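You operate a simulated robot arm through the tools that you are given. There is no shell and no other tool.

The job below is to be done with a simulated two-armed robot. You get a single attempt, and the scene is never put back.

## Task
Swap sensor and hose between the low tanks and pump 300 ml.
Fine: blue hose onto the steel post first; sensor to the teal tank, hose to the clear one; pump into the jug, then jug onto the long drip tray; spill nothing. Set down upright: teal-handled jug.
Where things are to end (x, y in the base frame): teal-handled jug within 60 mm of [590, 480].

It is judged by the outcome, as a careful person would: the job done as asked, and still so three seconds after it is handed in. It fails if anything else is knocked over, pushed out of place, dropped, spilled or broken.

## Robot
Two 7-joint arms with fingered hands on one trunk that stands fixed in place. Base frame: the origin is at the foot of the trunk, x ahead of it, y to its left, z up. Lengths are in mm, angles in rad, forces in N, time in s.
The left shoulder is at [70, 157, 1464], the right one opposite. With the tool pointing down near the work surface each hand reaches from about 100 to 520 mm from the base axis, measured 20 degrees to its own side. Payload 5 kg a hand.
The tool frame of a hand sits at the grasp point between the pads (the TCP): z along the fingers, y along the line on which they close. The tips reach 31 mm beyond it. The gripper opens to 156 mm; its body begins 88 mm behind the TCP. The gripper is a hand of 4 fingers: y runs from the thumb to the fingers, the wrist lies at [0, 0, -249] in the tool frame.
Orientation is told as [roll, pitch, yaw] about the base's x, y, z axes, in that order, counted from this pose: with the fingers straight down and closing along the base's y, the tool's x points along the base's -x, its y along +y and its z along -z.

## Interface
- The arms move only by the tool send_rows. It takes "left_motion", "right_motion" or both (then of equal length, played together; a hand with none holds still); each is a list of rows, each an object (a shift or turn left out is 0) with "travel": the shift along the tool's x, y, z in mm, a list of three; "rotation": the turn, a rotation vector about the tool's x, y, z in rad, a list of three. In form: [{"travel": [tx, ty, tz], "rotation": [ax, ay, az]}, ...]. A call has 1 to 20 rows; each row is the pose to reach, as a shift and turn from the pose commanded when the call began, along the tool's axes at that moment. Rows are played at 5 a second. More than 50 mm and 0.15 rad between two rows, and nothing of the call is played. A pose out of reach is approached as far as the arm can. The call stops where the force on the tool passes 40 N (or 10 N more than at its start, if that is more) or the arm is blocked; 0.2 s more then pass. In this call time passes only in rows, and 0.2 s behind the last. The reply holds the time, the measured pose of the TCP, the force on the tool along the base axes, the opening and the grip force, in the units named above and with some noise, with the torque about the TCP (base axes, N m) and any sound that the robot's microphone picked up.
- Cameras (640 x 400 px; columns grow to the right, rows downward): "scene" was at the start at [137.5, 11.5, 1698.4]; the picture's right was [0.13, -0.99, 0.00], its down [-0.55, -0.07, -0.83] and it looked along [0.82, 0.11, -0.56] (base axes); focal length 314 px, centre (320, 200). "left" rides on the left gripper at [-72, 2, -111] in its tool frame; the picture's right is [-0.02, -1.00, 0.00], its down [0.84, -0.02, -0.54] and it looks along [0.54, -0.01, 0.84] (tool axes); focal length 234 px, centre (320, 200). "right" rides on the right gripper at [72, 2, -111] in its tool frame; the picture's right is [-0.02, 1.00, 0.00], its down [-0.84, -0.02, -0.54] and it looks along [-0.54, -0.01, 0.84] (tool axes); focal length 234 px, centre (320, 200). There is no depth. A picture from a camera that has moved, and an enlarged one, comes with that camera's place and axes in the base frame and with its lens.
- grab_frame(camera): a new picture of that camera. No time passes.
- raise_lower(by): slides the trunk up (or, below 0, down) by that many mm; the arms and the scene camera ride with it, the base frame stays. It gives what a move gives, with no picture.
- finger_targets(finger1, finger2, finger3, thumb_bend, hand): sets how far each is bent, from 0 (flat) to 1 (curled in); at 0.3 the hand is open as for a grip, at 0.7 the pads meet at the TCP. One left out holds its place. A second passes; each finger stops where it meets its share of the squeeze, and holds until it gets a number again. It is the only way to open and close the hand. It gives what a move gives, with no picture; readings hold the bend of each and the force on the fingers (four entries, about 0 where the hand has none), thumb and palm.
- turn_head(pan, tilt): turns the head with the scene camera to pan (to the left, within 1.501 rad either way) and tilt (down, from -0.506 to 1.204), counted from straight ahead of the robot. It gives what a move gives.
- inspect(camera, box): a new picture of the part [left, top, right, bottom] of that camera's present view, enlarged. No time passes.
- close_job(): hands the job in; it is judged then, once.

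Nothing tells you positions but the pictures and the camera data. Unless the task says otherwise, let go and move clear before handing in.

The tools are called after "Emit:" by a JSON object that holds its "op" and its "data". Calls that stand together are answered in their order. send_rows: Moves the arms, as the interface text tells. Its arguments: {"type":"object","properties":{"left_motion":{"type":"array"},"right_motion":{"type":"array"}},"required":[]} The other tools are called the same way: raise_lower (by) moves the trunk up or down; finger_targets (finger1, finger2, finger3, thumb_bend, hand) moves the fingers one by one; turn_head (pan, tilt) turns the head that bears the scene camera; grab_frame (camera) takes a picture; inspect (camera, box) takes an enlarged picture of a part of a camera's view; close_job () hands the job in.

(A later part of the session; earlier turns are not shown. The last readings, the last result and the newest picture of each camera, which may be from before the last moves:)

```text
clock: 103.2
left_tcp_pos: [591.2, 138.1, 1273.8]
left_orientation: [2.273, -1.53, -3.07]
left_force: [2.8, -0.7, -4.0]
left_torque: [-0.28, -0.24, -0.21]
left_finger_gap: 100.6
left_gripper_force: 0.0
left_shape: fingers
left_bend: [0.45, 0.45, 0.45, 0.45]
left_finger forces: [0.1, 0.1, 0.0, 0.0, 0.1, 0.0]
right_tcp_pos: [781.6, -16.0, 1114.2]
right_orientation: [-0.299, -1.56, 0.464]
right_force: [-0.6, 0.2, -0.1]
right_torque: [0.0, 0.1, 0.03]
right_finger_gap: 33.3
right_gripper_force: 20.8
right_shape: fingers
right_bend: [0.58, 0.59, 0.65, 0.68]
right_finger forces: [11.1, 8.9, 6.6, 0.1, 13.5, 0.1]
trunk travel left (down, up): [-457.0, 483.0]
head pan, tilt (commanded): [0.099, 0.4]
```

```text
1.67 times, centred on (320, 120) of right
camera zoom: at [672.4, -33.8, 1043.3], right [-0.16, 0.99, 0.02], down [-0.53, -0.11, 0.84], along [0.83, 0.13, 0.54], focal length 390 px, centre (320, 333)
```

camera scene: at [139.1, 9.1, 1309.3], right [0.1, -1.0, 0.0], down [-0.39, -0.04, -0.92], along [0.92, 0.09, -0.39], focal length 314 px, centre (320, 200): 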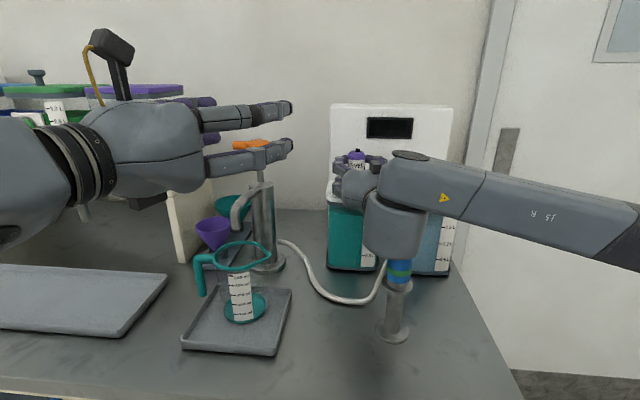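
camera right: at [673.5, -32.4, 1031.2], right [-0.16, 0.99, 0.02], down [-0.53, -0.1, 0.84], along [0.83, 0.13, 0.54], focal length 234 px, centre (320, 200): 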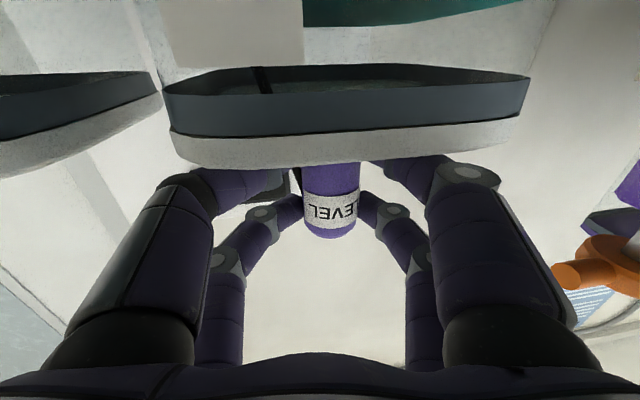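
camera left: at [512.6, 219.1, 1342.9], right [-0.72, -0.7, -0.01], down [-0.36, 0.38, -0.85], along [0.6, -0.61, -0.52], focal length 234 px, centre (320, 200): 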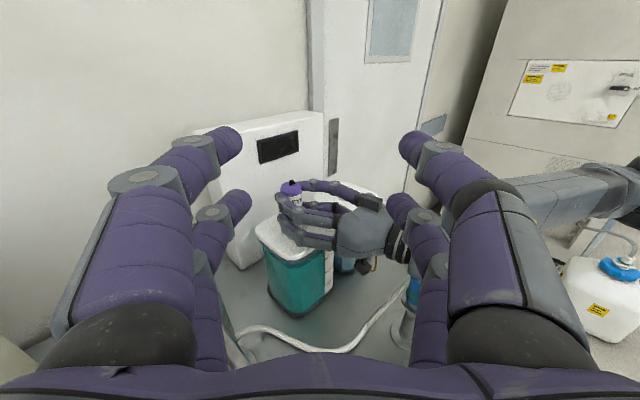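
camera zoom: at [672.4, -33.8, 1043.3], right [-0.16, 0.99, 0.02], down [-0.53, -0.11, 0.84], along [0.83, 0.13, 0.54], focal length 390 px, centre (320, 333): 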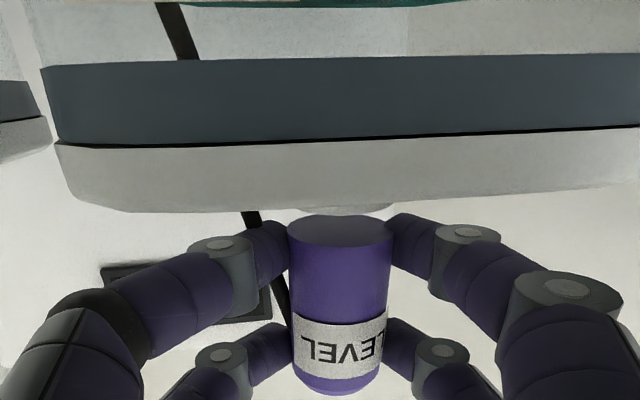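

Alignment is right within ~2 mm in both views; the issue is that the sensor has slipped ~3 mm up in the fingers, so the fingertips reach the lid first. I'll rest the sensor on the neck, open slightly, and re-grip a bit higher.

Emit:
{"op": "raise_lower", "data": {"by": -6}}

Emit:
{"op": "raise_lower", "data": {"by": -2}}

Emit:
{"op": "grab_frame", "data": {"camera": "right"}}

```text
clock: 103.8
left_tcp_pos: [601.4, 138.5, 1247.7]
left_orientation: [-0.491, -1.571, -0.311]
left_force: [-0.6, 0.2, 0.6]
left_torque: [-0.02, 0.02, -0.02]
left_finger_gap: 100.6
left_gripper_force: 0.1
left_shape: fingers
left_bend: [0.45, 0.45, 0.45, 0.45]
left_finger forces: [0.1, 0.0, 0.0, 0.0, 0.1, 0.0]
right_tcp_pos: [785.9, -15.6, 1105.7]
right_orientation: [-0.272, -1.558, 0.435]
right_force: [1.4, 0.6, 0.2]
right_torque: [-0.04, 0.01, -0.02]
right_finger_gap: 33.0
right_gripper_force: 19.9
right_shape: fingers
right_bend: [0.58, 0.59, 0.65, 0.68]
right_finger forces: [11.1, 8.9, 6.6, 0.0, 13.5, 0.1]
trunk travel left (down, up): [-451.0, 489.0]
head pan, tilt (commanded): [0.099, 0.4]
```

```text
clock: 104.3
left_tcp_pos: [601.6, 139.1, 1246.1]
left_orientation: [-0.754, -1.571, -0.048]
left_force: [0.4, -0.8, 0.4]
left_torque: [0.01, 0.02, -0.02]
left_finger_gap: 100.9
left_gripper_force: 0.1
left_shape: fingers
left_bend: [0.45, 0.45, 0.45, 0.45]
left_finger forces: [0.0, 0.0, 0.0, 0.1, 0.0, 0.1]
right_tcp_pos: [786.0, -14.6, 1105.0]
right_orientation: [-0.322, -1.559, 0.488]
right_force: [-0.7, 0.5, 2.2]
right_torque: [-0.04, -0.06, -0.02]
right_finger_gap: 33.2
right_gripper_force: 20.0
right_shape: fingers
right_bend: [0.58, 0.59, 0.65, 0.68]
right_finger forces: [10.8, 9.1, 6.2, 0.1, 14.2, 0.1]
trunk travel left (down, up): [-449.0, 491.0]
head pan, tilt (commanded): [0.099, 0.4]
```

```text
taken
camera right: at [675.3, -32.3, 1033.7], right [-0.16, 0.99, 0.02], down [-0.52, -0.1, 0.84], along [0.84, 0.13, 0.53], focal length 234 px, centre (320, 200)
```

right: 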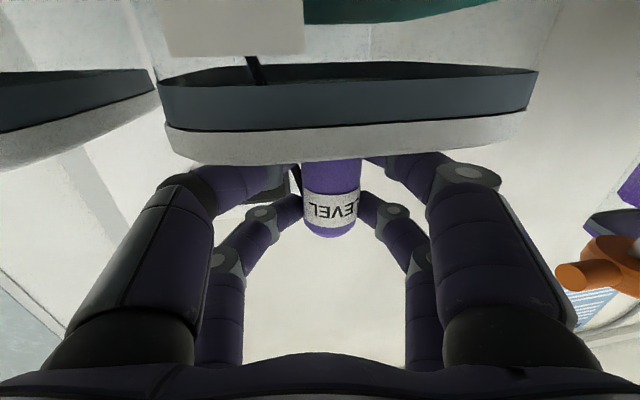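

The sensor is resting on the neck. Opening the fingers slightly and asymmetrically so they release evenly.

Emit:
{"op": "finger_targets", "data": {"hand": "right", "finger1": 0.535, "finger2": 0.545, "finger3": 0.605, "thumb_bend": 0.635}}

Emit:
{"op": "grab_frame", "data": {"camera": "right"}}

Emit:
{"op": "inspect", "data": {"camera": "left", "box": [230, 150, 370, 270]}}

```text
clock: 105.3
left_tcp_pos: [601.1, 139.9, 1246.9]
left_orientation: [-0.672, -1.57, -0.131]
left_force: [0.0, 0.0, 0.4]
left_torque: [-0.02, -0.03, -0.01]
left_finger_gap: 100.7
left_gripper_force: 0.0
left_shape: fingers
left_bend: [0.45, 0.45, 0.45, 0.45]
left_finger forces: [0.1, 0.0, 0.0, 0.0, 0.0, 0.0]
right_tcp_pos: [786.1, -14.5, 1103.1]
right_orientation: [-0.295, -1.558, 0.459]
right_force: [0.2, -0.2, -0.6]
right_torque: [0.0, 0.01, 0.0]
right_finger_gap: 48.9
right_gripper_force: 0.1
right_shape: fingers
right_bend: [0.53, 0.54, 0.6, 0.63]
right_finger forces: [0.0, 0.0, 0.0, 0.0, 0.1, 0.1]
trunk travel left (down, up): [-449.0, 491.0]
head pan, tilt (commanded): [0.099, 0.4]
```

```text
taken
camera right: at [675.2, -32.4, 1033.0], right [-0.16, 0.99, 0.02], down [-0.52, -0.1, 0.85], along [0.84, 0.13, 0.53], focal length 234 px, centre (320, 200)
```

right: 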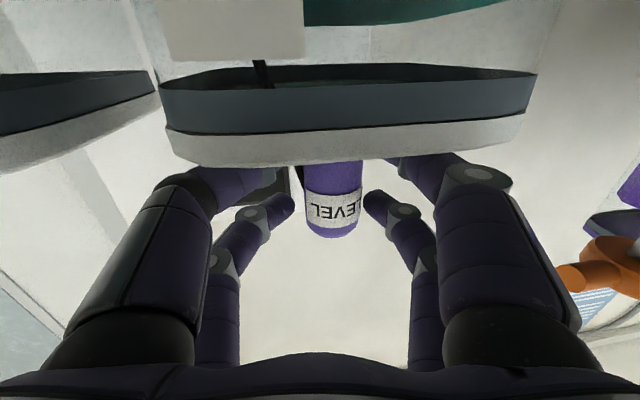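

```text
3.33 times, centred on (300, 210) of left
camera zoom: at [525.4, 221.1, 1317.5], right [-0.72, -0.7, 0.02], down [-0.39, 0.38, -0.84], along [0.57, -0.61, -0.54], focal length 781 px, centre (387, 167)
```

zoom: 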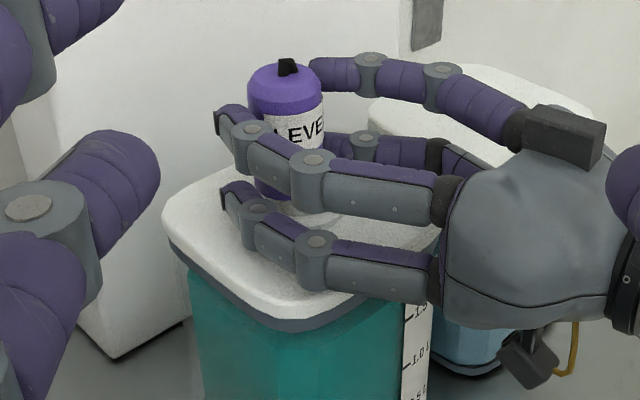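

The sensor is standing upright on the neck. I'll zoom in closely to see how it sits relative to the flange.

Emit:
{"op": "inspect", "data": {"camera": "left", "box": [280, 165, 330, 225]}}

Emit:
{"op": "inspect", "data": {"camera": "scene", "box": [320, 130, 400, 210]}}

Emit:
{"op": "inspect", "data": {"camera": "right", "box": [290, 130, 380, 250]}}

```text
6.67 times, centred on (305, 195) of left
camera zoom: at [525.4, 221.1, 1317.5], right [-0.72, -0.7, 0.02], down [-0.39, 0.38, -0.84], along [0.57, -0.61, -0.54], focal length 1561 px, centre (420, 233)
```

zoom: 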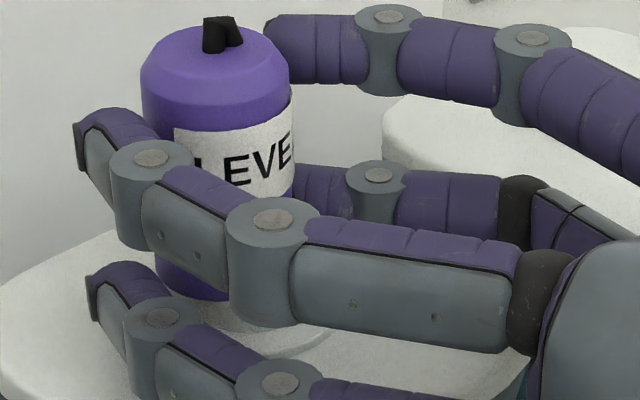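

```text
5.00 times, centred on (360, 170) of scene
camera zoom: at [141.8, 9.1, 1314.9], right [0.1, -1.0, 0.0], down [-0.39, -0.04, -0.92], along [0.92, 0.09, -0.39], focal length 1569 px, centre (120, 350)
```

zoom: 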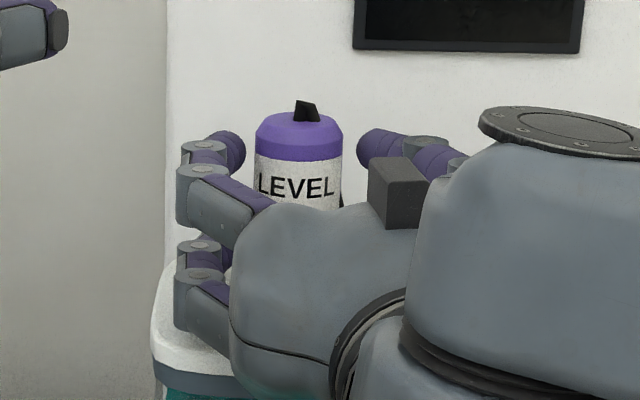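

```text
3.33 times, centred on (335, 190) of right
camera zoom: at [675.2, -32.4, 1033.0], right [-0.16, 0.99, 0.02], down [-0.52, -0.1, 0.85], along [0.84, 0.13, 0.53], focal length 781 px, centre (270, 233)
```

zoom: 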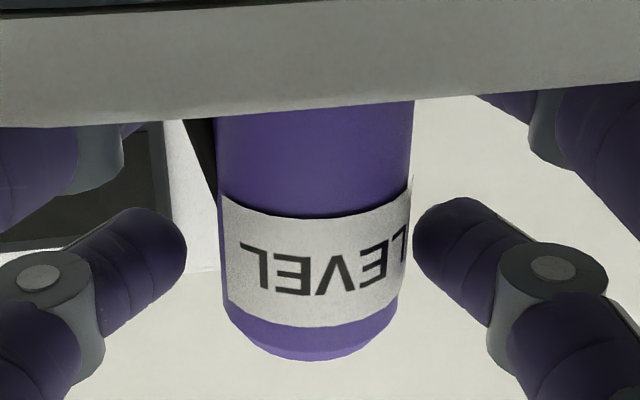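

The sensor is within ~3 mm of centred. I'll raise the hand 8 mm around the free-standing sensor and re-grip.

Emit:
{"op": "raise_lower", "data": {"by": 8}}

Emit:
{"op": "finger_targets", "data": {"hand": "right", "finger1": 0.75, "finger2": 0.75, "finger3": 0.82, "thumb_bend": 0.85}}

Emit:
{"op": "grab_frame", "data": {"camera": "right"}}

Emit:
{"op": "inspect", "data": {"camera": "left", "box": [270, 150, 340, 225]}}

```text
clock: 105.9
left_tcp_pos: [601.9, 139.5, 1254.5]
left_orientation: [-0.678, -1.57, -0.125]
left_force: [0.3, -0.2, 0.1]
left_torque: [-0.01, 0.04, -0.02]
left_finger_gap: 100.7
left_gripper_force: 0.1
left_shape: fingers
left_bend: [0.45, 0.45, 0.45, 0.45]
left_finger forces: [0.1, 0.0, 0.0, 0.0, 0.0, 0.0]
right_tcp_pos: [785.8, -14.3, 1111.6]
right_orientation: [-0.289, -1.556, 0.449]
right_force: [0.3, -0.1, 0.4]
right_torque: [0.01, -0.03, -0.01]
right_finger_gap: 48.9
right_gripper_force: 0.1
right_shape: fingers
right_bend: [0.53, 0.54, 0.6, 0.63]
right_finger forces: [0.1, 0.0, 0.1, 0.0, 0.0, 0.0]
trunk travel left (down, up): [-457.0, 483.0]
head pan, tilt (commanded): [0.099, 0.4]
```

```text
clock: 106.9
left_tcp_pos: [600.5, 140.9, 1253.4]
left_orientation: [0.154, -1.57, -0.958]
left_force: [0.1, -1.0, -0.2]
left_torque: [-0.01, 0.0, -0.01]
left_finger_gap: 100.8
left_gripper_force: 0.0
left_shape: fingers
left_bend: [0.45, 0.45, 0.45, 0.45]
left_finger forces: [0.0, 0.1, 0.0, 0.0, 0.0, 0.0]
right_tcp_pos: [784.7, -14.4, 1112.2]
right_orientation: [-0.305, -1.556, 0.471]
right_force: [1.0, -0.2, 3.5]
right_torque: [0.0, -0.13, -0.06]
right_finger_gap: 34.9
right_gripper_force: 25.5
right_shape: fingers
right_bend: [0.5, 0.52, 0.73, 0.77]
right_finger forces: [13.0, 12.2, 7.8, 0.0, 17.8, 0.1]
trunk travel left (down, up): [-457.0, 483.0]
head pan, tilt (commanded): [0.099, 0.4]
```

```text
taken
camera right: at [675.1, -32.5, 1041.4], right [-0.16, 0.99, 0.02], down [-0.52, -0.1, 0.85], along [0.84, 0.13, 0.53], focal length 234 px, centre (320, 200)
```

right: 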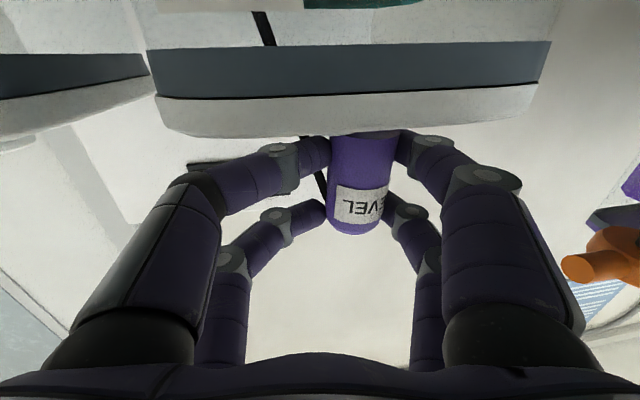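

```text
5.33 times, centred on (305, 188) of left
camera zoom: at [525.1, 221.0, 1325.6], right [-0.72, -0.7, 0.02], down [-0.39, 0.38, -0.84], along [0.57, -0.61, -0.54], focal length 1249 px, centre (400, 267)
```

zoom: 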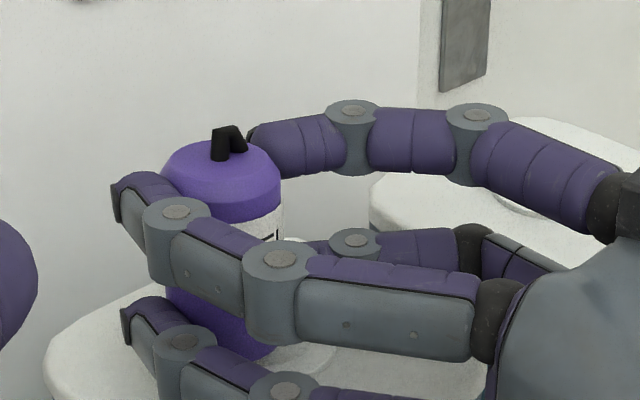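

The re-grip pushed the sensor sideways in the hand (still firmly held, 25 N). I'll lift clear and inspect its pose.

Emit:
{"op": "raise_lower", "data": {"by": 30}}

Emit:
{"op": "inspect", "data": {"camera": "right", "box": [260, 40, 460, 280]}}

Emit:
{"op": "inspect", "data": {"camera": "left", "box": [250, 130, 360, 260]}}

```text
clock: 107.6
left_tcp_pos: [602.5, 139.4, 1283.7]
left_orientation: [-0.775, -1.571, -0.026]
left_force: [0.2, 0.4, 1.3]
left_torque: [-0.02, 0.01, 0.0]
left_finger_gap: 101.0
left_gripper_force: 0.1
left_shape: fingers
left_bend: [0.45, 0.45, 0.45, 0.45]
left_finger forces: [0.0, 0.0, 0.0, 0.0, 0.0, 0.0]
right_tcp_pos: [787.5, -15.0, 1140.3]
right_orientation: [-0.274, -1.555, 0.436]
right_force: [0.1, -0.5, -1.7]
right_torque: [0.0, -0.05, 0.01]
right_finger_gap: 34.7
right_gripper_force: 25.7
right_shape: fingers
right_bend: [0.5, 0.52, 0.73, 0.77]
right_finger forces: [13.1, 12.3, 7.8, 0.1, 17.8, 0.0]
trunk travel left (down, up): [-487.0, 453.0]
head pan, tilt (commanded): [0.099, 0.4]
```

```text
1.67 times, centred on (360, 160) of right
camera zoom: at [675.8, -32.3, 1070.2], right [-0.16, 0.99, 0.02], down [-0.52, -0.1, 0.85], along [0.84, 0.13, 0.53], focal length 390 px, centre (253, 267)
```

zoom: 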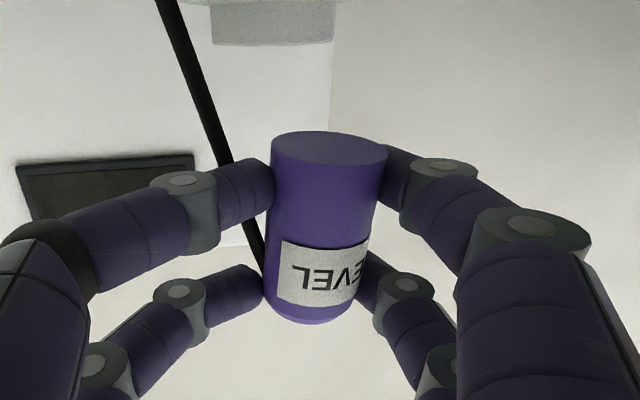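

```text
3.08 times, centred on (305, 195) of left
camera zoom: at [526.3, 221.2, 1355.0], right [-0.72, -0.7, 0.02], down [-0.39, 0.38, -0.84], along [0.57, -0.61, -0.55], focal length 720 px, centre (366, 215)
```

zoom: 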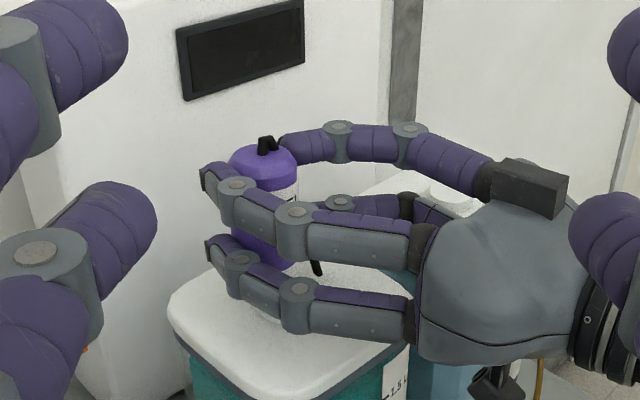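

The sensor is upright in the grip, just offset ~19 mm. I'll shift the hand to re-centre it over the neck.

Emit:
{"op": "send_rows", "data": {"right_motion": [{"travel": [0, -10, 0]}, {"travel": [0, -19, 0]}]}}

Emit:
{"op": "raise_lower", "data": {"by": -15}}

Emit:
{"op": "inspect", "data": {"camera": "right", "box": [260, 40, 460, 280]}}

Emit:
{"op": "inspect", "data": {"camera": "left", "box": [250, 130, 360, 260]}}

```text
clock: 108.2
left_tcp_pos: [602.1, 138.8, 1282.9]
left_orientation: [-0.185, -1.572, -0.615]
left_force: [-0.2, 0.2, 0.9]
left_torque: [-0.03, -0.01, 0.03]
left_finger_gap: 101.0
left_gripper_force: 0.0
left_shape: fingers
left_bend: [0.45, 0.45, 0.45, 0.45]
left_finger forces: [0.1, 0.0, 0.0, 0.0, 0.0, 0.0]
right_tcp_pos: [789.8, -34.2, 1140.3]
right_orientation: [-0.261, -1.557, 0.425]
right_force: [-1.0, 0.0, -0.3]
right_torque: [-0.04, -0.01, 0.04]
right_finger_gap: 35.0
right_gripper_force: 25.4
right_shape: fingers
right_bend: [0.5, 0.52, 0.73, 0.77]
right_finger forces: [13.1, 12.4, 7.9, 0.0, 17.7, 0.0]
trunk travel left (down, up): [-487.0, 453.0]
head pan, tilt (commanded): [0.099, 0.4]
```

```text
clock: 108.9
left_tcp_pos: [602.1, 139.7, 1269.3]
left_orientation: [-0.231, -1.571, -0.568]
left_force: [-0.3, 0.4, -0.6]
left_torque: [0.04, 0.04, 0.05]
left_finger_gap: 100.8
left_gripper_force: 0.0
left_shape: fingers
left_bend: [0.45, 0.45, 0.45, 0.45]
left_finger forces: [0.0, 0.0, 0.1, 0.0, 0.0, 0.1]
right_tcp_pos: [789.5, -34.3, 1128.8]
right_orientation: [-0.295, -1.556, 0.459]
right_force: [-0.2, -0.3, -0.6]
right_torque: [-0.03, 0.01, 0.01]
right_finger_gap: 34.9
right_gripper_force: 25.4
right_shape: fingers
right_bend: [0.5, 0.52, 0.73, 0.77]
right_finger forces: [13.1, 12.4, 7.9, 0.1, 17.6, 0.0]
trunk travel left (down, up): [-472.0, 468.0]
head pan, tilt (commanded): [0.099, 0.4]
```

```text
1.67 times, centred on (360, 160) of right
camera zoom: at [678.6, -51.6, 1056.6], right [-0.16, 0.99, 0.02], down [-0.52, -0.1, 0.85], along [0.84, 0.13, 0.53], focal length 390 px, centre (253, 267)
```

zoom: 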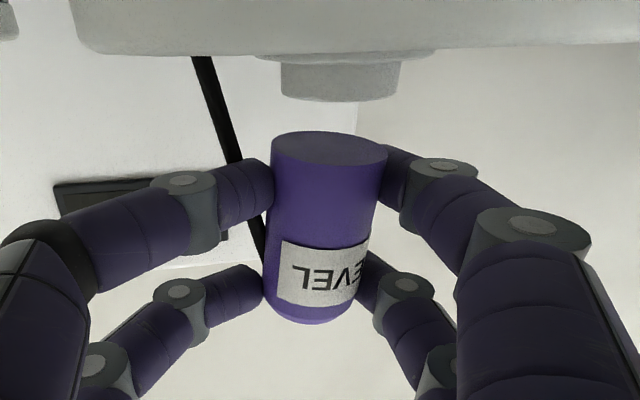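

```text
3.08 times, centred on (305, 195) of left
camera zoom: at [525.2, 221.1, 1340.6], right [-0.72, -0.7, 0.02], down [-0.39, 0.38, -0.84], along [0.57, -0.61, -0.54], focal length 720 px, centre (366, 215)
```

zoom: 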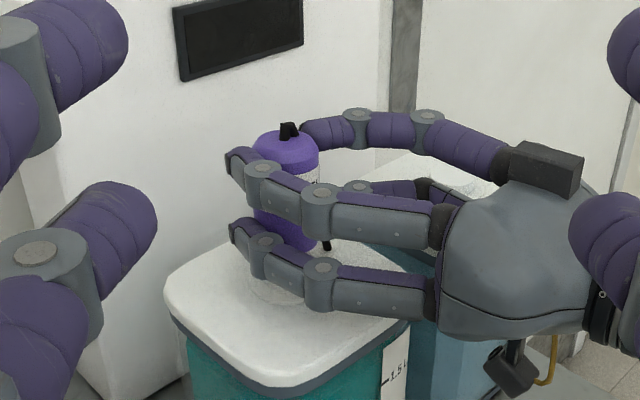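

Very close now: about 3 mm back and 1 mm left to go. Adjusting, then lowering to just above the neck.

Emit:
{"op": "send_rows", "data": {"right_motion": [{"travel": [0, 1, -3]}]}}

Emit:
{"op": "raise_lower", "data": {"by": -12}}

Emit:
{"op": "inspect", "data": {"camera": "right", "box": [260, 40, 460, 280]}}

Emit:
{"op": "inspect", "data": {"camera": "left", "box": [265, 150, 335, 235]}}

```text
clock: 109.3
left_tcp_pos: [601.4, 139.8, 1269.1]
left_orientation: [-0.641, -1.571, -0.158]
left_force: [-0.2, 0.1, -0.4]
left_torque: [-0.01, 0.01, -0.04]
left_finger_gap: 100.7
left_gripper_force: 0.0
left_shape: fingers
left_bend: [0.45, 0.45, 0.45, 0.45]
left_finger forces: [0.0, 0.1, 0.1, 0.0, 0.1, 0.1]
right_tcp_pos: [785.0, -33.1, 1126.6]
right_orientation: [-0.287, -1.558, 0.451]
right_force: [0.2, -0.6, -1.0]
right_torque: [-0.02, 0.03, -0.02]
right_finger_gap: 35.0
right_gripper_force: 25.0
right_shape: fingers
right_bend: [0.5, 0.52, 0.73, 0.77]
right_finger forces: [13.1, 12.4, 7.8, 0.0, 17.7, 0.0]
trunk travel left (down, up): [-472.0, 468.0]
head pan, tilt (commanded): [0.099, 0.4]
```

```text
clock: 109.9
left_tcp_pos: [600.0, 139.2, 1256.2]
left_orientation: [-0.226, -1.571, -0.575]
left_force: [-0.3, 0.3, -0.5]
left_torque: [0.02, 0.01, 0.03]
left_finger_gap: 100.9
left_gripper_force: 0.2
left_shape: fingers
left_bend: [0.45, 0.45, 0.45, 0.45]
left_finger forces: [0.0, 0.0, 0.0, 0.0, 0.1, 0.0]
right_tcp_pos: [786.0, -33.8, 1114.7]
right_orientation: [-0.287, -1.557, 0.451]
right_force: [0.3, -0.5, -0.3]
right_torque: [-0.04, 0.03, -0.03]
right_finger_gap: 34.9
right_gripper_force: 25.6
right_shape: fingers
right_bend: [0.5, 0.52, 0.73, 0.77]
right_finger forces: [13.1, 12.5, 7.8, 0.0, 17.7, 0.0]
trunk travel left (down, up): [-460.0, 480.0]
head pan, tilt (commanded): [0.099, 0.4]
```

```text
1.67 times, centred on (360, 160) of right
camera zoom: at [675.5, -51.0, 1044.3], right [-0.16, 0.99, 0.02], down [-0.52, -0.1, 0.85], along [0.84, 0.13, 0.53], focal length 390 px, centre (253, 267)
```

zoom: 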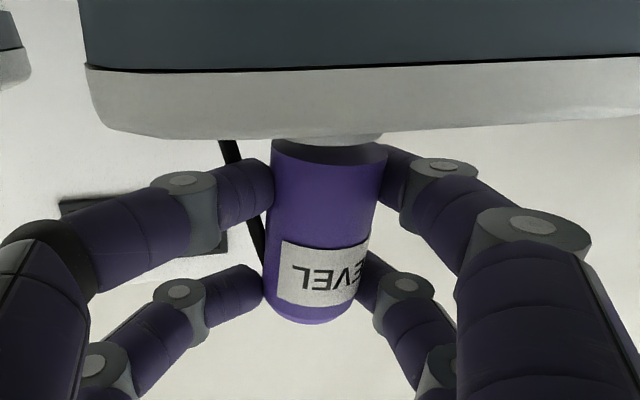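

```text
4.71 times, centred on (300, 192) of left
camera zoom: at [525.3, 221.0, 1328.6], right [-0.72, -0.7, 0.02], down [-0.39, 0.38, -0.84], along [0.57, -0.61, -0.54], focal length 1102 px, centre (414, 235)
```

zoom: 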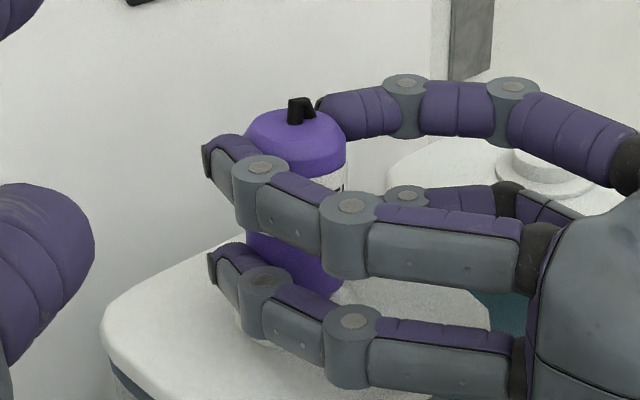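

Aligned in both views. Lowering to contact and pressing.

Emit:
{"op": "raise_lower", "data": {"by": -4}}

Emit:
{"op": "raise_lower", "data": {"by": -4}}

Emit:
{"op": "grab_frame", "data": {"camera": "right"}}

```text
clock: 110.4
left_tcp_pos: [600.1, 139.8, 1252.5]
left_orientation: [-0.876, -1.571, 0.076]
left_force: [-0.8, -0.1, -0.2]
left_torque: [0.01, -0.02, -0.02]
left_finger_gap: 100.9
left_gripper_force: 0.1
left_shape: fingers
left_bend: [0.45, 0.45, 0.45, 0.45]
left_finger forces: [0.0, 0.1, 0.1, 0.0, 0.0, 0.0]
right_tcp_pos: [785.7, -32.7, 1110.8]
right_orientation: [-0.325, -1.56, 0.489]
right_force: [2.0, 1.0, 2.4]
right_torque: [0.01, -0.07, -0.08]
right_finger_gap: 34.5
right_gripper_force: 25.1
right_shape: fingers
right_bend: [0.5, 0.51, 0.74, 0.77]
right_finger forces: [13.4, 12.9, 7.2, 0.0, 17.6, 0.1]
trunk travel left (down, up): [-456.0, 484.0]
head pan, tilt (commanded): [0.099, 0.4]
```

```text
clock: 110.9
left_tcp_pos: [600.2, 139.6, 1249.7]
left_orientation: [2.789, -1.568, 2.692]
left_force: [0.0, 0.4, -0.9]
left_torque: [0.03, 0.0, 0.02]
left_finger_gap: 100.7
left_gripper_force: 0.0
left_shape: fingers
left_bend: [0.45, 0.45, 0.45, 0.45]
left_finger forces: [0.0, 0.0, 0.1, 0.0, 0.1, 0.1]
right_tcp_pos: [785.8, -32.7, 1110.4]
right_orientation: [-0.466, -1.561, 0.63]
right_force: [9.2, 2.1, 17.8]
right_torque: [0.48, -0.21, -0.26]
right_finger_gap: 34.7
right_gripper_force: 25.0
right_shape: fingers
right_bend: [0.5, 0.51, 0.74, 0.77]
right_finger forces: [14.1, 13.6, 7.0, 0.0, 16.4, 0.0]
trunk travel left (down, up): [-452.0, 488.0]
head pan, tilt (commanded): [0.099, 0.4]
```

```text
taken
camera right: at [675.9, -50.7, 1039.9], right [-0.16, 0.99, 0.02], down [-0.53, -0.1, 0.84], along [0.83, 0.13, 0.54], focal length 234 px, centre (320, 200)
```

right: 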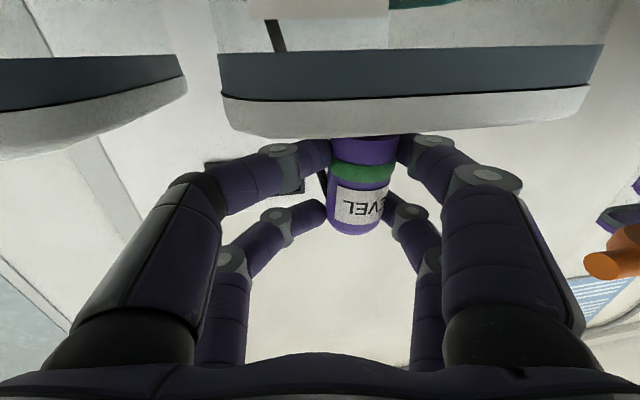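

The green ring shows: the sensor is latched on the teal tank. Unloading and releasing.

Emit:
{"op": "raise_lower", "data": {"by": 3}}

Emit:
{"op": "finger_targets", "data": {"hand": "right", "finger1": 0.44, "finger2": 0.44, "finger3": 0.5, "thumb_bend": 0.5}}

Emit:
{"op": "grab_frame", "data": {"camera": "right"}}

Emit:
{"op": "grab_frame", "data": {"camera": "scene"}}

```text
clock: 111.4
left_tcp_pos: [600.4, 139.7, 1252.6]
left_orientation: [-3.006, -1.572, 2.206]
left_force: [0.4, 0.2, 0.3]
left_torque: [0.0, 0.02, 0.0]
left_finger_gap: 100.9
left_gripper_force: 0.0
left_shape: fingers
left_bend: [0.45, 0.45, 0.45, 0.45]
left_finger forces: [0.0, 0.0, 0.0, 0.0, 0.0, 0.0]
right_tcp_pos: [785.2, -33.2, 1110.7]
right_orientation: [-0.35, -1.56, 0.515]
right_force: [10.8, 1.4, 17.2]
right_torque: [0.48, -0.26, -0.27]
right_finger_gap: 34.8
right_gripper_force: 24.8
right_shape: fingers
right_bend: [0.5, 0.51, 0.74, 0.77]
right_finger forces: [14.3, 13.3, 7.1, 0.0, 15.9, 0.0]
trunk travel left (down, up): [-455.0, 485.0]
head pan, tilt (commanded): [0.099, 0.4]
```

```text
clock: 112.4
left_tcp_pos: [601.2, 140.6, 1251.6]
left_orientation: [-0.458, -1.571, -0.342]
left_force: [0.1, -0.7, 0.7]
left_torque: [-0.01, -0.01, 0.03]
left_finger_gap: 100.9
left_gripper_force: 0.0
left_shape: fingers
left_bend: [0.45, 0.45, 0.45, 0.45]
left_finger forces: [0.0, 0.0, 0.0, 0.1, 0.0, 0.0]
right_tcp_pos: [787.0, -33.1, 1109.2]
right_orientation: [-0.287, -1.557, 0.45]
right_force: [0.8, -0.2, -0.3]
right_torque: [0.0, 0.02, -0.01]
right_finger_gap: 92.3
right_gripper_force: 0.0
right_shape: fingers
right_bend: [0.44, 0.44, 0.5, 0.5]
right_finger forces: [0.0, 0.1, 0.0, 0.0, 0.1, 0.0]
trunk travel left (down, up): [-455.0, 485.0]
head pan, tilt (commanded): [0.099, 0.4]
```

```text
taken
camera right: at [675.5, -50.8, 1039.2], right [-0.16, 0.99, 0.02], down [-0.52, -0.1, 0.85], along [0.84, 0.13, 0.53], focal length 234 px, centre (320, 200)
```

right: 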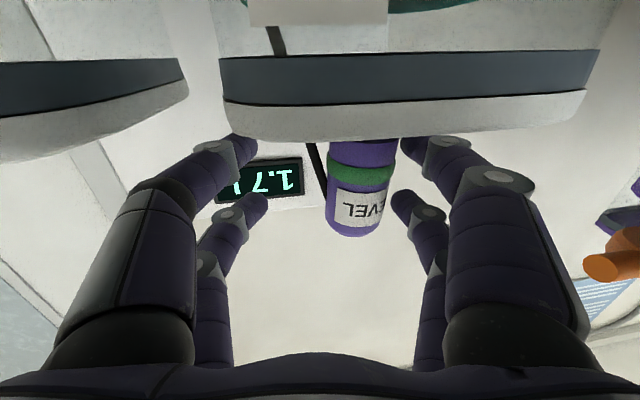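

```text
taken
camera scene: at [141.7, 9.2, 1320.9], right [0.1, -1.0, 0.0], down [-0.39, -0.04, -0.92], along [0.92, 0.09, -0.39], focal length 314 px, centre (320, 200)
```

scene: 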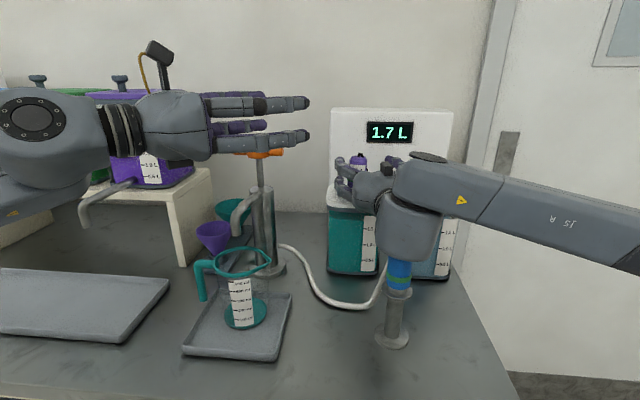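

The display now reads 1.7 L from the teal tank. The wrist camera could hit the parked plug if I retreat straight back, so I'll raise first and then back away.

Emit:
{"op": "raise_lower", "data": {"by": 90}}

Emit:
{"op": "send_rows", "data": {"right_motion": [{"travel": [0, -10, -40]}, {"travel": [0, -25, -80]}, {"travel": [0, -45, -120]}, {"travel": [0, -60, -150]}]}}

Emit:
{"op": "grab_frame", "data": {"camera": "scene"}}

Emit:
{"op": "grab_frame", "data": {"camera": "right"}}

Emit:
{"op": "grab_frame", "data": {"camera": "left"}}

```text
clock: 113.7
left_tcp_pos: [601.1, 139.8, 1341.3]
left_orientation: [-0.677, -1.571, -0.125]
left_force: [-0.2, 0.3, -0.4]
left_torque: [-0.02, -0.01, 0.0]
left_finger_gap: 100.8
left_gripper_force: 0.1
left_shape: fingers
left_bend: [0.45, 0.45, 0.45, 0.45]
left_finger forces: [0.1, 0.0, 0.0, 0.1, 0.1, 0.1]
right_tcp_pos: [787.0, -33.2, 1199.1]
right_orientation: [-0.28, -1.556, 0.442]
right_force: [-0.1, 0.1, -0.1]
right_torque: [-0.03, -0.03, 0.02]
right_finger_gap: 92.1
right_gripper_force: 0.1
right_shape: fingers
right_bend: [0.44, 0.44, 0.5, 0.5]
right_finger forces: [0.1, 0.1, 0.0, 0.1, 0.1, 0.1]
trunk travel left (down, up): [-545.0, 395.0]
head pan, tilt (commanded): [0.099, 0.4]
```

```text
clock: 114.7
left_tcp_pos: [600.2, 138.6, 1341.3]
left_orientation: [1.337, -1.569, -2.137]
left_force: [0.3, -0.3, 0.4]
left_torque: [-0.04, 0.0, 0.01]
left_finger_gap: 100.6
left_gripper_force: 0.2
left_shape: fingers
left_bend: [0.45, 0.45, 0.45, 0.45]
left_finger forces: [0.0, 0.0, 0.1, 0.0, 0.1, 0.0]
right_tcp_pos: [645.1, -118.6, 1204.6]
right_orientation: [-0.328, -1.558, 0.492]
right_force: [0.1, 0.2, -0.6]
right_torque: [0.02, -0.01, 0.04]
right_finger_gap: 92.6
right_gripper_force: 0.0
right_shape: fingers
right_bend: [0.44, 0.44, 0.5, 0.5]
right_finger forces: [0.0, 0.1, 0.0, 0.0, 0.1, 0.0]
trunk travel left (down, up): [-545.0, 395.0]
head pan, tilt (commanded): [0.099, 0.4]
```

```text
taken
camera scene: at [140.6, 8.0, 1411.2], right [0.1, -1.0, 0.0], down [-0.39, -0.04, -0.92], along [0.92, 0.09, -0.39], focal length 314 px, centre (320, 200)
```

scene: 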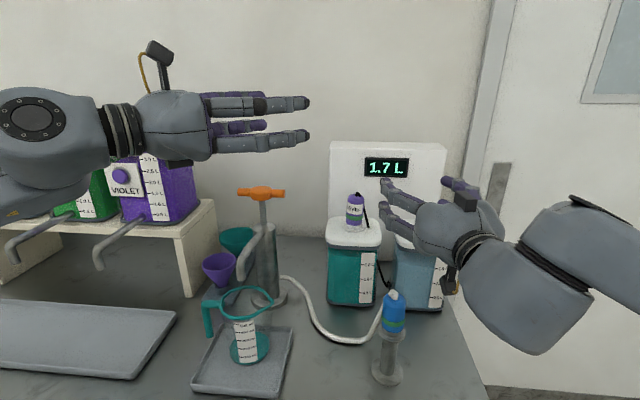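

```text
taken
camera right: at [533.6, -136.3, 1132.9], right [-0.16, 0.99, 0.02], down [-0.52, -0.1, 0.85], along [0.84, 0.13, 0.53], focal length 234 px, centre (320, 200)
```

right: 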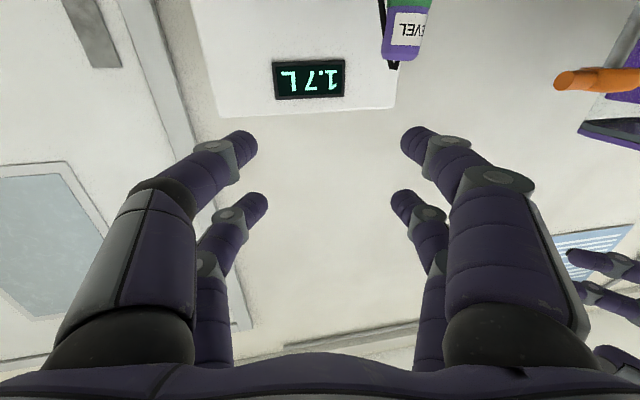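

```text
taken
camera left: at [524.1, 219.9, 1414.3], right [-0.72, -0.7, 0.02], down [-0.39, 0.38, -0.84], along [0.57, -0.61, -0.54], focal length 234 px, centre (320, 200)
```

left: 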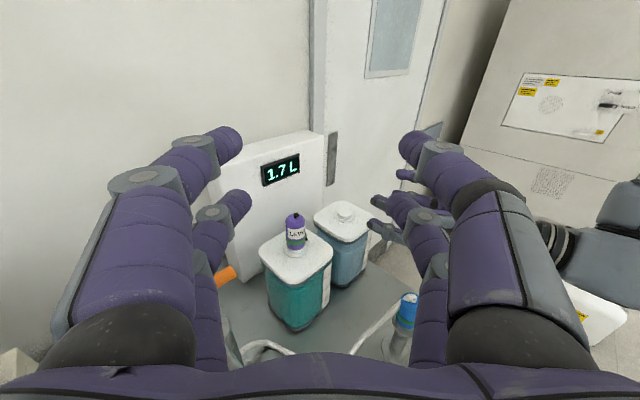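

Sensor done. Now the hose plug must go from the post to the clear tank with the right hand. First I'll pull the left hand back and up, since the trunk needs to go lower.

Emit:
{"op": "send_rows", "data": {"left_motion": [{"travel": [-15, -27, -19], "rotation": [-0.1, 0, 0]}, {"travel": [-30, -54, -38], "rotation": [-0.2, 0, 0]}, {"travel": [-45, -80, -57], "rotation": [-0.3, 0, 0]}, {"travel": [-60, -107, -76], "rotation": [-0.4, 0, 0]}], "right_motion": [{"travel": [-15, -10, -20]}, {"travel": [-30, -20, -40]}, {"travel": [-45, -30, -60]}, {"travel": [-60, -40, -80]}]}}

Emit:
{"op": "grab_frame", "data": {"camera": "scene"}}

```text
clock: 115.7
left_tcp_pos: [465.9, 117.4, 1406.0]
left_orientation: [2.136, -1.564, -2.536]
left_force: [-1.8, -0.2, -0.1]
left_torque: [0.05, 0.01, 0.07]
left_finger_gap: 100.7
left_gripper_force: 0.0
left_shape: fingers
left_bend: [0.45, 0.45, 0.45, 0.45]
left_finger forces: [0.0, 0.1, 0.0, 0.1, 0.0, 0.0]
right_tcp_pos: [572.6, -169.3, 1265.7]
right_orientation: [-0.402, -1.559, 0.567]
right_force: [-1.0, -0.5, 0.3]
right_torque: [-0.03, 0.05, 0.0]
right_finger_gap: 92.1
right_gripper_force: 0.1
right_shape: fingers
right_bend: [0.44, 0.44, 0.5, 0.5]
right_finger forces: [0.0, 0.0, 0.0, 0.0, 0.0, 0.0]
trunk travel left (down, up): [-545.0, 395.0]
head pan, tilt (commanded): [0.099, 0.4]
```

```text
taken
camera scene: at [136.1, 7.5, 1411.5], right [0.1, -1.0, 0.0], down [-0.38, -0.04, -0.92], along [0.92, 0.09, -0.39], focal length 314 px, centre (320, 200)
```

scene: 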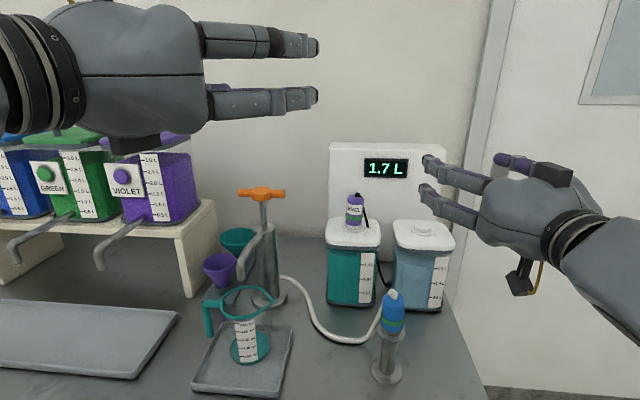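

Now I'll position the right hand above the parked plug (fingers open, hand horizontal) to descend over it vertically.

Emit:
{"op": "send_rows", "data": {"right_motion": [{"travel": [0, 30, 0]}, {"travel": [0, 61, -1]}, {"travel": [0, 91, -1]}]}}

Emit:
{"op": "raise_lower", "data": {"by": -120}}

Emit:
{"op": "grab_frame", "data": {"camera": "right"}}

Emit:
{"op": "grab_frame", "data": {"camera": "scene"}}

Emit:
{"op": "grab_frame", "data": {"camera": "left"}}

```text
clock: 116.5
left_tcp_pos: [474.4, 119.9, 1402.5]
left_orientation: [-1.021, -1.568, 0.62]
left_force: [0.6, 1.1, -0.6]
left_torque: [0.0, -0.02, -0.02]
left_finger_gap: 101.0
left_gripper_force: 0.2
left_shape: fingers
left_bend: [0.45, 0.45, 0.45, 0.45]
left_finger forces: [0.1, 0.0, 0.0, 0.0, 0.0, 0.0]
right_tcp_pos: [562.7, -75.4, 1263.5]
right_orientation: [-0.344, -1.554, 0.507]
right_force: [-0.4, 0.1, -0.1]
right_torque: [0.01, -0.03, -0.01]
right_finger_gap: 92.7
right_gripper_force: 0.1
right_shape: fingers
right_bend: [0.44, 0.44, 0.5, 0.5]
right_finger forces: [0.0, 0.1, 0.1, 0.0, 0.1, 0.0]
trunk travel left (down, up): [-545.0, 395.0]
head pan, tilt (commanded): [0.099, 0.4]
```

```text
clock: 118.0
left_tcp_pos: [472.3, 117.4, 1283.2]
left_orientation: [0.063, -1.57, -0.464]
left_force: [0.3, 0.0, 0.0]
left_torque: [-0.01, 0.01, 0.02]
left_finger_gap: 101.0
left_gripper_force: 0.1
left_shape: fingers
left_bend: [0.45, 0.45, 0.45, 0.45]
left_finger forces: [0.1, 0.0, 0.0, 0.0, 0.0, 0.1]
right_tcp_pos: [559.9, -77.2, 1143.9]
right_orientation: [-0.285, -1.557, 0.449]
right_force: [0.2, -0.1, -0.2]
right_torque: [-0.01, -0.04, -0.05]
right_finger_gap: 92.8
right_gripper_force: 0.1
right_shape: fingers
right_bend: [0.44, 0.44, 0.5, 0.5]
right_finger forces: [0.0, 0.0, 0.0, 0.0, 0.0, 0.1]
trunk travel left (down, up): [-425.0, 515.0]
head pan, tilt (commanded): [0.099, 0.4]
```

```text
taken
camera right: at [450.1, -95.5, 1072.7], right [-0.16, 0.99, 0.02], down [-0.52, -0.1, 0.85], along [0.84, 0.13, 0.53], focal length 234 px, centre (320, 200)
```

right: 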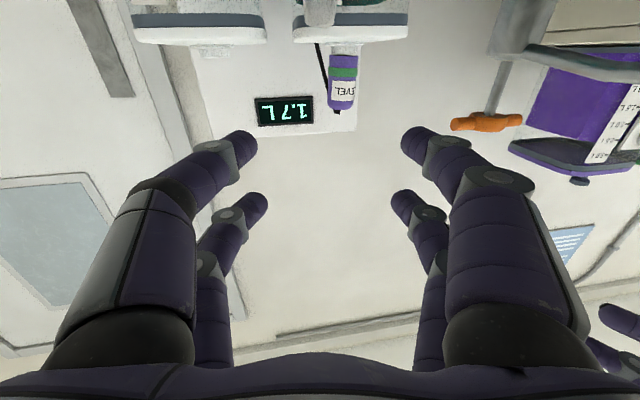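

```text
taken
camera scene: at [141.7, 9.1, 1291.0], right [0.1, -1.0, 0.0], down [-0.39, -0.04, -0.92], along [0.92, 0.09, -0.39], focal length 314 px, centre (320, 200)
```

scene: 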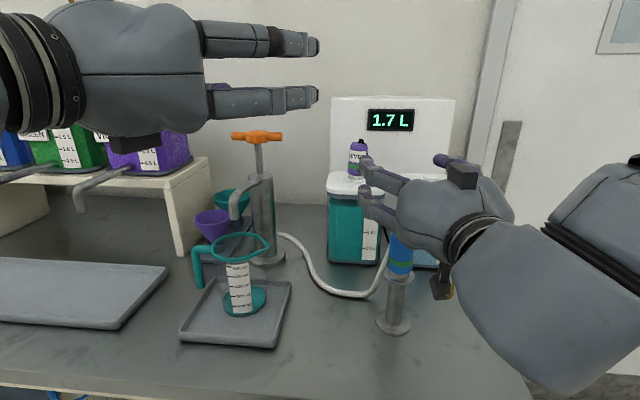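

```text
taken
camera left: at [370.1, 163.5, 1356.2], right [-0.39, -0.92, 0.02], down [-0.51, 0.19, -0.84], along [0.77, -0.34, -0.54], focal length 234 px, centre (320, 200)
```

left: 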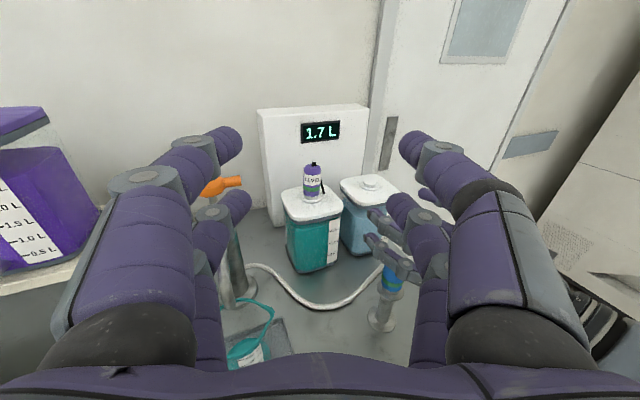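

Emit:
{"op": "raise_lower", "data": {"by": -50}}

Emit:
{"op": "grab_frame", "data": {"camera": "right"}}

Emit:
{"op": "inspect", "data": {"camera": "left", "box": [320, 190, 460, 340]}}

```text
clock: 118.9
left_tcp_pos: [472.7, 117.3, 1234.9]
left_orientation: [0.567, -1.571, -0.967]
left_force: [-0.1, 0.3, 0.1]
left_torque: [-0.02, -0.05, 0.02]
left_finger_gap: 100.9
left_gripper_force: 0.0
left_shape: fingers
left_bend: [0.45, 0.45, 0.45, 0.45]
left_finger forces: [0.0, 0.0, 0.0, 0.0, 0.0, 0.1]
right_tcp_pos: [561.0, -77.7, 1092.9]
right_orientation: [-0.282, -1.556, 0.446]
right_force: [-0.2, -0.1, -0.3]
right_torque: [-0.03, 0.01, -0.02]
right_finger_gap: 92.7
right_gripper_force: 0.0
right_shape: fingers
right_bend: [0.44, 0.44, 0.5, 0.5]
right_finger forces: [0.0, 0.0, 0.0, 0.0, 0.1, 0.0]
trunk travel left (down, up): [-375.0, 565.0]
head pan, tilt (commanded): [0.099, 0.4]
```

```text
taken
camera right: at [450.1, -95.5, 1022.7], right [-0.16, 0.99, 0.02], down [-0.52, -0.1, 0.85], along [0.84, 0.13, 0.53], focal length 234 px, centre (320, 200)
```

right: 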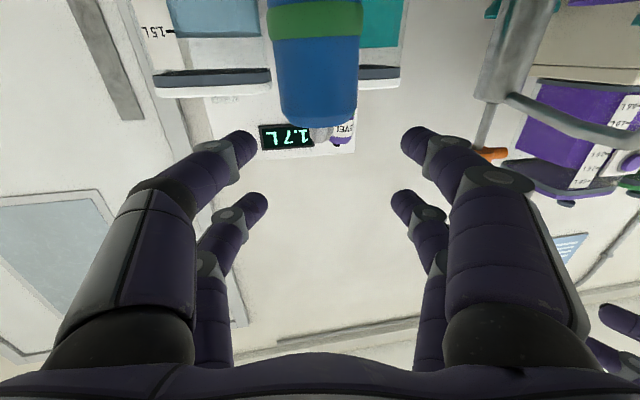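

```text
2.67 times, centred on (390, 265) of left
camera zoom: at [370.0, 163.4, 1306.2], right [-0.39, -0.92, 0.02], down [-0.51, 0.19, -0.84], along [0.77, -0.34, -0.54], focal length 624 px, centre (133, 27)
```

zoom: 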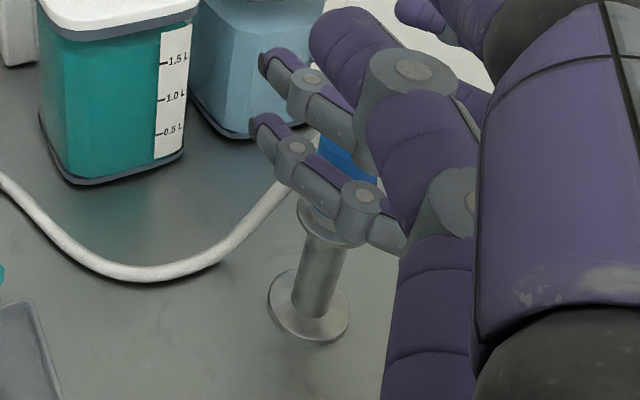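

The plug is centred between the fingers, about 9 mm beyond the TCP. I'll back off 8 mm, equalize the fingers, and lower to grip height.

Emit:
{"op": "finger_targets", "data": {"hand": "right", "finger1": 0.46, "finger2": 0.46, "finger3": 0.46, "thumb_bend": 0.46}}

Emit:
{"op": "send_rows", "data": {"right_motion": [{"travel": [0, 0, -8]}]}}

Emit:
{"op": "raise_lower", "data": {"by": -62}}

Emit:
{"op": "grab_frame", "data": {"camera": "right"}}

Emit:
{"op": "inspect", "data": {"camera": "left", "box": [320, 160, 460, 310]}}

```text
clock: 119.9
left_tcp_pos: [472.6, 117.3, 1234.6]
left_orientation: [-0.019, -1.569, -0.382]
left_force: [0.3, 0.0, 0.5]
left_torque: [-0.06, 0.0, 0.0]
left_finger_gap: 100.9
left_gripper_force: 0.0
left_shape: fingers
left_bend: [0.45, 0.45, 0.45, 0.45]
left_finger forces: [0.1, 0.0, 0.0, 0.0, 0.0, 0.0]
right_tcp_pos: [560.7, -76.9, 1092.8]
right_orientation: [-0.276, -1.556, 0.44]
right_force: [0.0, -0.3, -1.3]
right_torque: [0.03, -0.02, 0.03]
right_finger_gap: 97.2
right_gripper_force: 0.0
right_shape: fingers
right_bend: [0.46, 0.46, 0.46, 0.46]
right_finger forces: [0.0, 0.0, 0.0, 0.0, 0.0, 0.0]
trunk travel left (down, up): [-375.0, 565.0]
head pan, tilt (commanded): [0.099, 0.4]
```

```text
clock: 120.3
left_tcp_pos: [471.2, 118.8, 1236.1]
left_orientation: [-2.981, -1.571, 2.579]
left_force: [-0.8, -0.4, 0.6]
left_torque: [0.05, -0.01, -0.02]
left_finger_gap: 100.9
left_gripper_force: 0.0
left_shape: fingers
left_bend: [0.45, 0.45, 0.45, 0.45]
left_finger forces: [0.0, 0.0, 0.0, 0.0, 0.1, 0.0]
right_tcp_pos: [552.0, -66.4, 1094.5]
right_orientation: [-1.33, -1.546, 1.515]
right_force: [-0.5, 0.5, -0.8]
right_torque: [0.0, -0.01, -0.01]
right_finger_gap: 97.5
right_gripper_force: 0.2
right_shape: fingers
right_bend: [0.46, 0.46, 0.46, 0.46]
right_finger forces: [0.0, 0.0, 0.0, 0.1, 0.0, 0.0]
right hand out of reach, approached as far as the arm can: row 1
trunk travel left (down, up): [-375.0, 565.0]
head pan, tilt (commanded): [0.099, 0.4]
```

```text
clock: 121.3
left_tcp_pos: [470.7, 117.4, 1173.8]
left_orientation: [0.647, -1.572, -1.046]
left_force: [0.1, 0.6, 0.2]
left_torque: [0.03, 0.01, 0.01]
left_finger_gap: 100.7
left_gripper_force: 0.1
left_shape: fingers
left_bend: [0.45, 0.45, 0.45, 0.45]
left_finger forces: [0.0, 0.1, 0.0, 0.0, 0.1, 0.0]
right_tcp_pos: [552.9, -65.8, 1031.4]
right_orientation: [-1.284, -1.547, 1.472]
right_force: [0.2, 0.1, -0.9]
right_torque: [-0.03, -0.02, -0.01]
right_finger_gap: 97.2
right_gripper_force: 0.0
right_shape: fingers
right_bend: [0.46, 0.46, 0.46, 0.46]
right_finger forces: [0.1, 0.0, 0.0, 0.1, 0.0, 0.0]
trunk travel left (down, up): [-313.0, 627.0]
head pan, tilt (commanded): [0.099, 0.4]
```

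```text
taken
camera right: at [443.6, -88.2, 960.7], right [-0.19, 0.98, 0.0], down [-0.53, -0.1, 0.84], along [0.83, 0.16, 0.54], focal length 234 px, centre (320, 200)
```

right: 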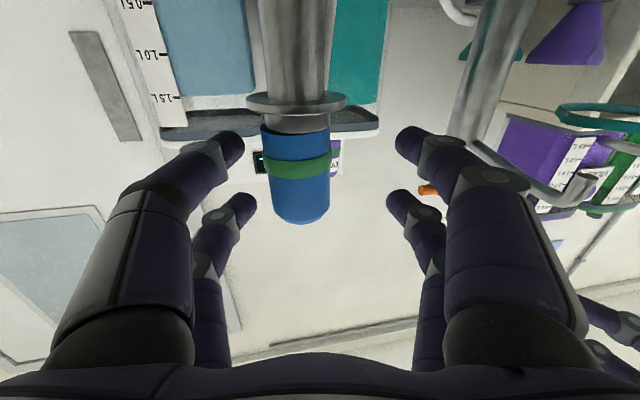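

```text
2.67 times, centred on (390, 235) of left
camera zoom: at [370.0, 163.3, 1244.2], right [-0.39, -0.92, 0.02], down [-0.51, 0.19, -0.84], along [0.77, -0.34, -0.54], focal length 624 px, centre (133, 107)
```

zoom: 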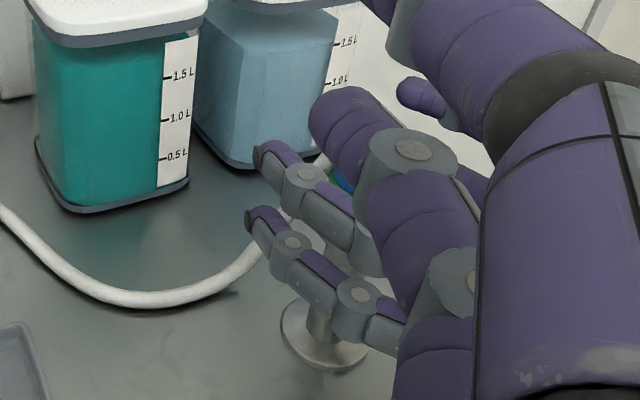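

Emit:
{"op": "inspect", "data": {"camera": "right", "box": [220, 60, 420, 260]}}

```text
2.00 times, centred on (320, 160) of right
camera zoom: at [443.6, -88.2, 960.7], right [-0.19, 0.98, 0.0], down [-0.53, -0.1, 0.84], along [0.83, 0.16, 0.54], focal length 468 px, centre (320, 280)
```

zoom: 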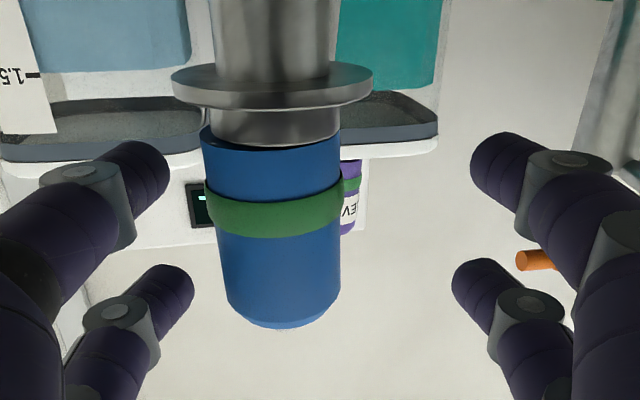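

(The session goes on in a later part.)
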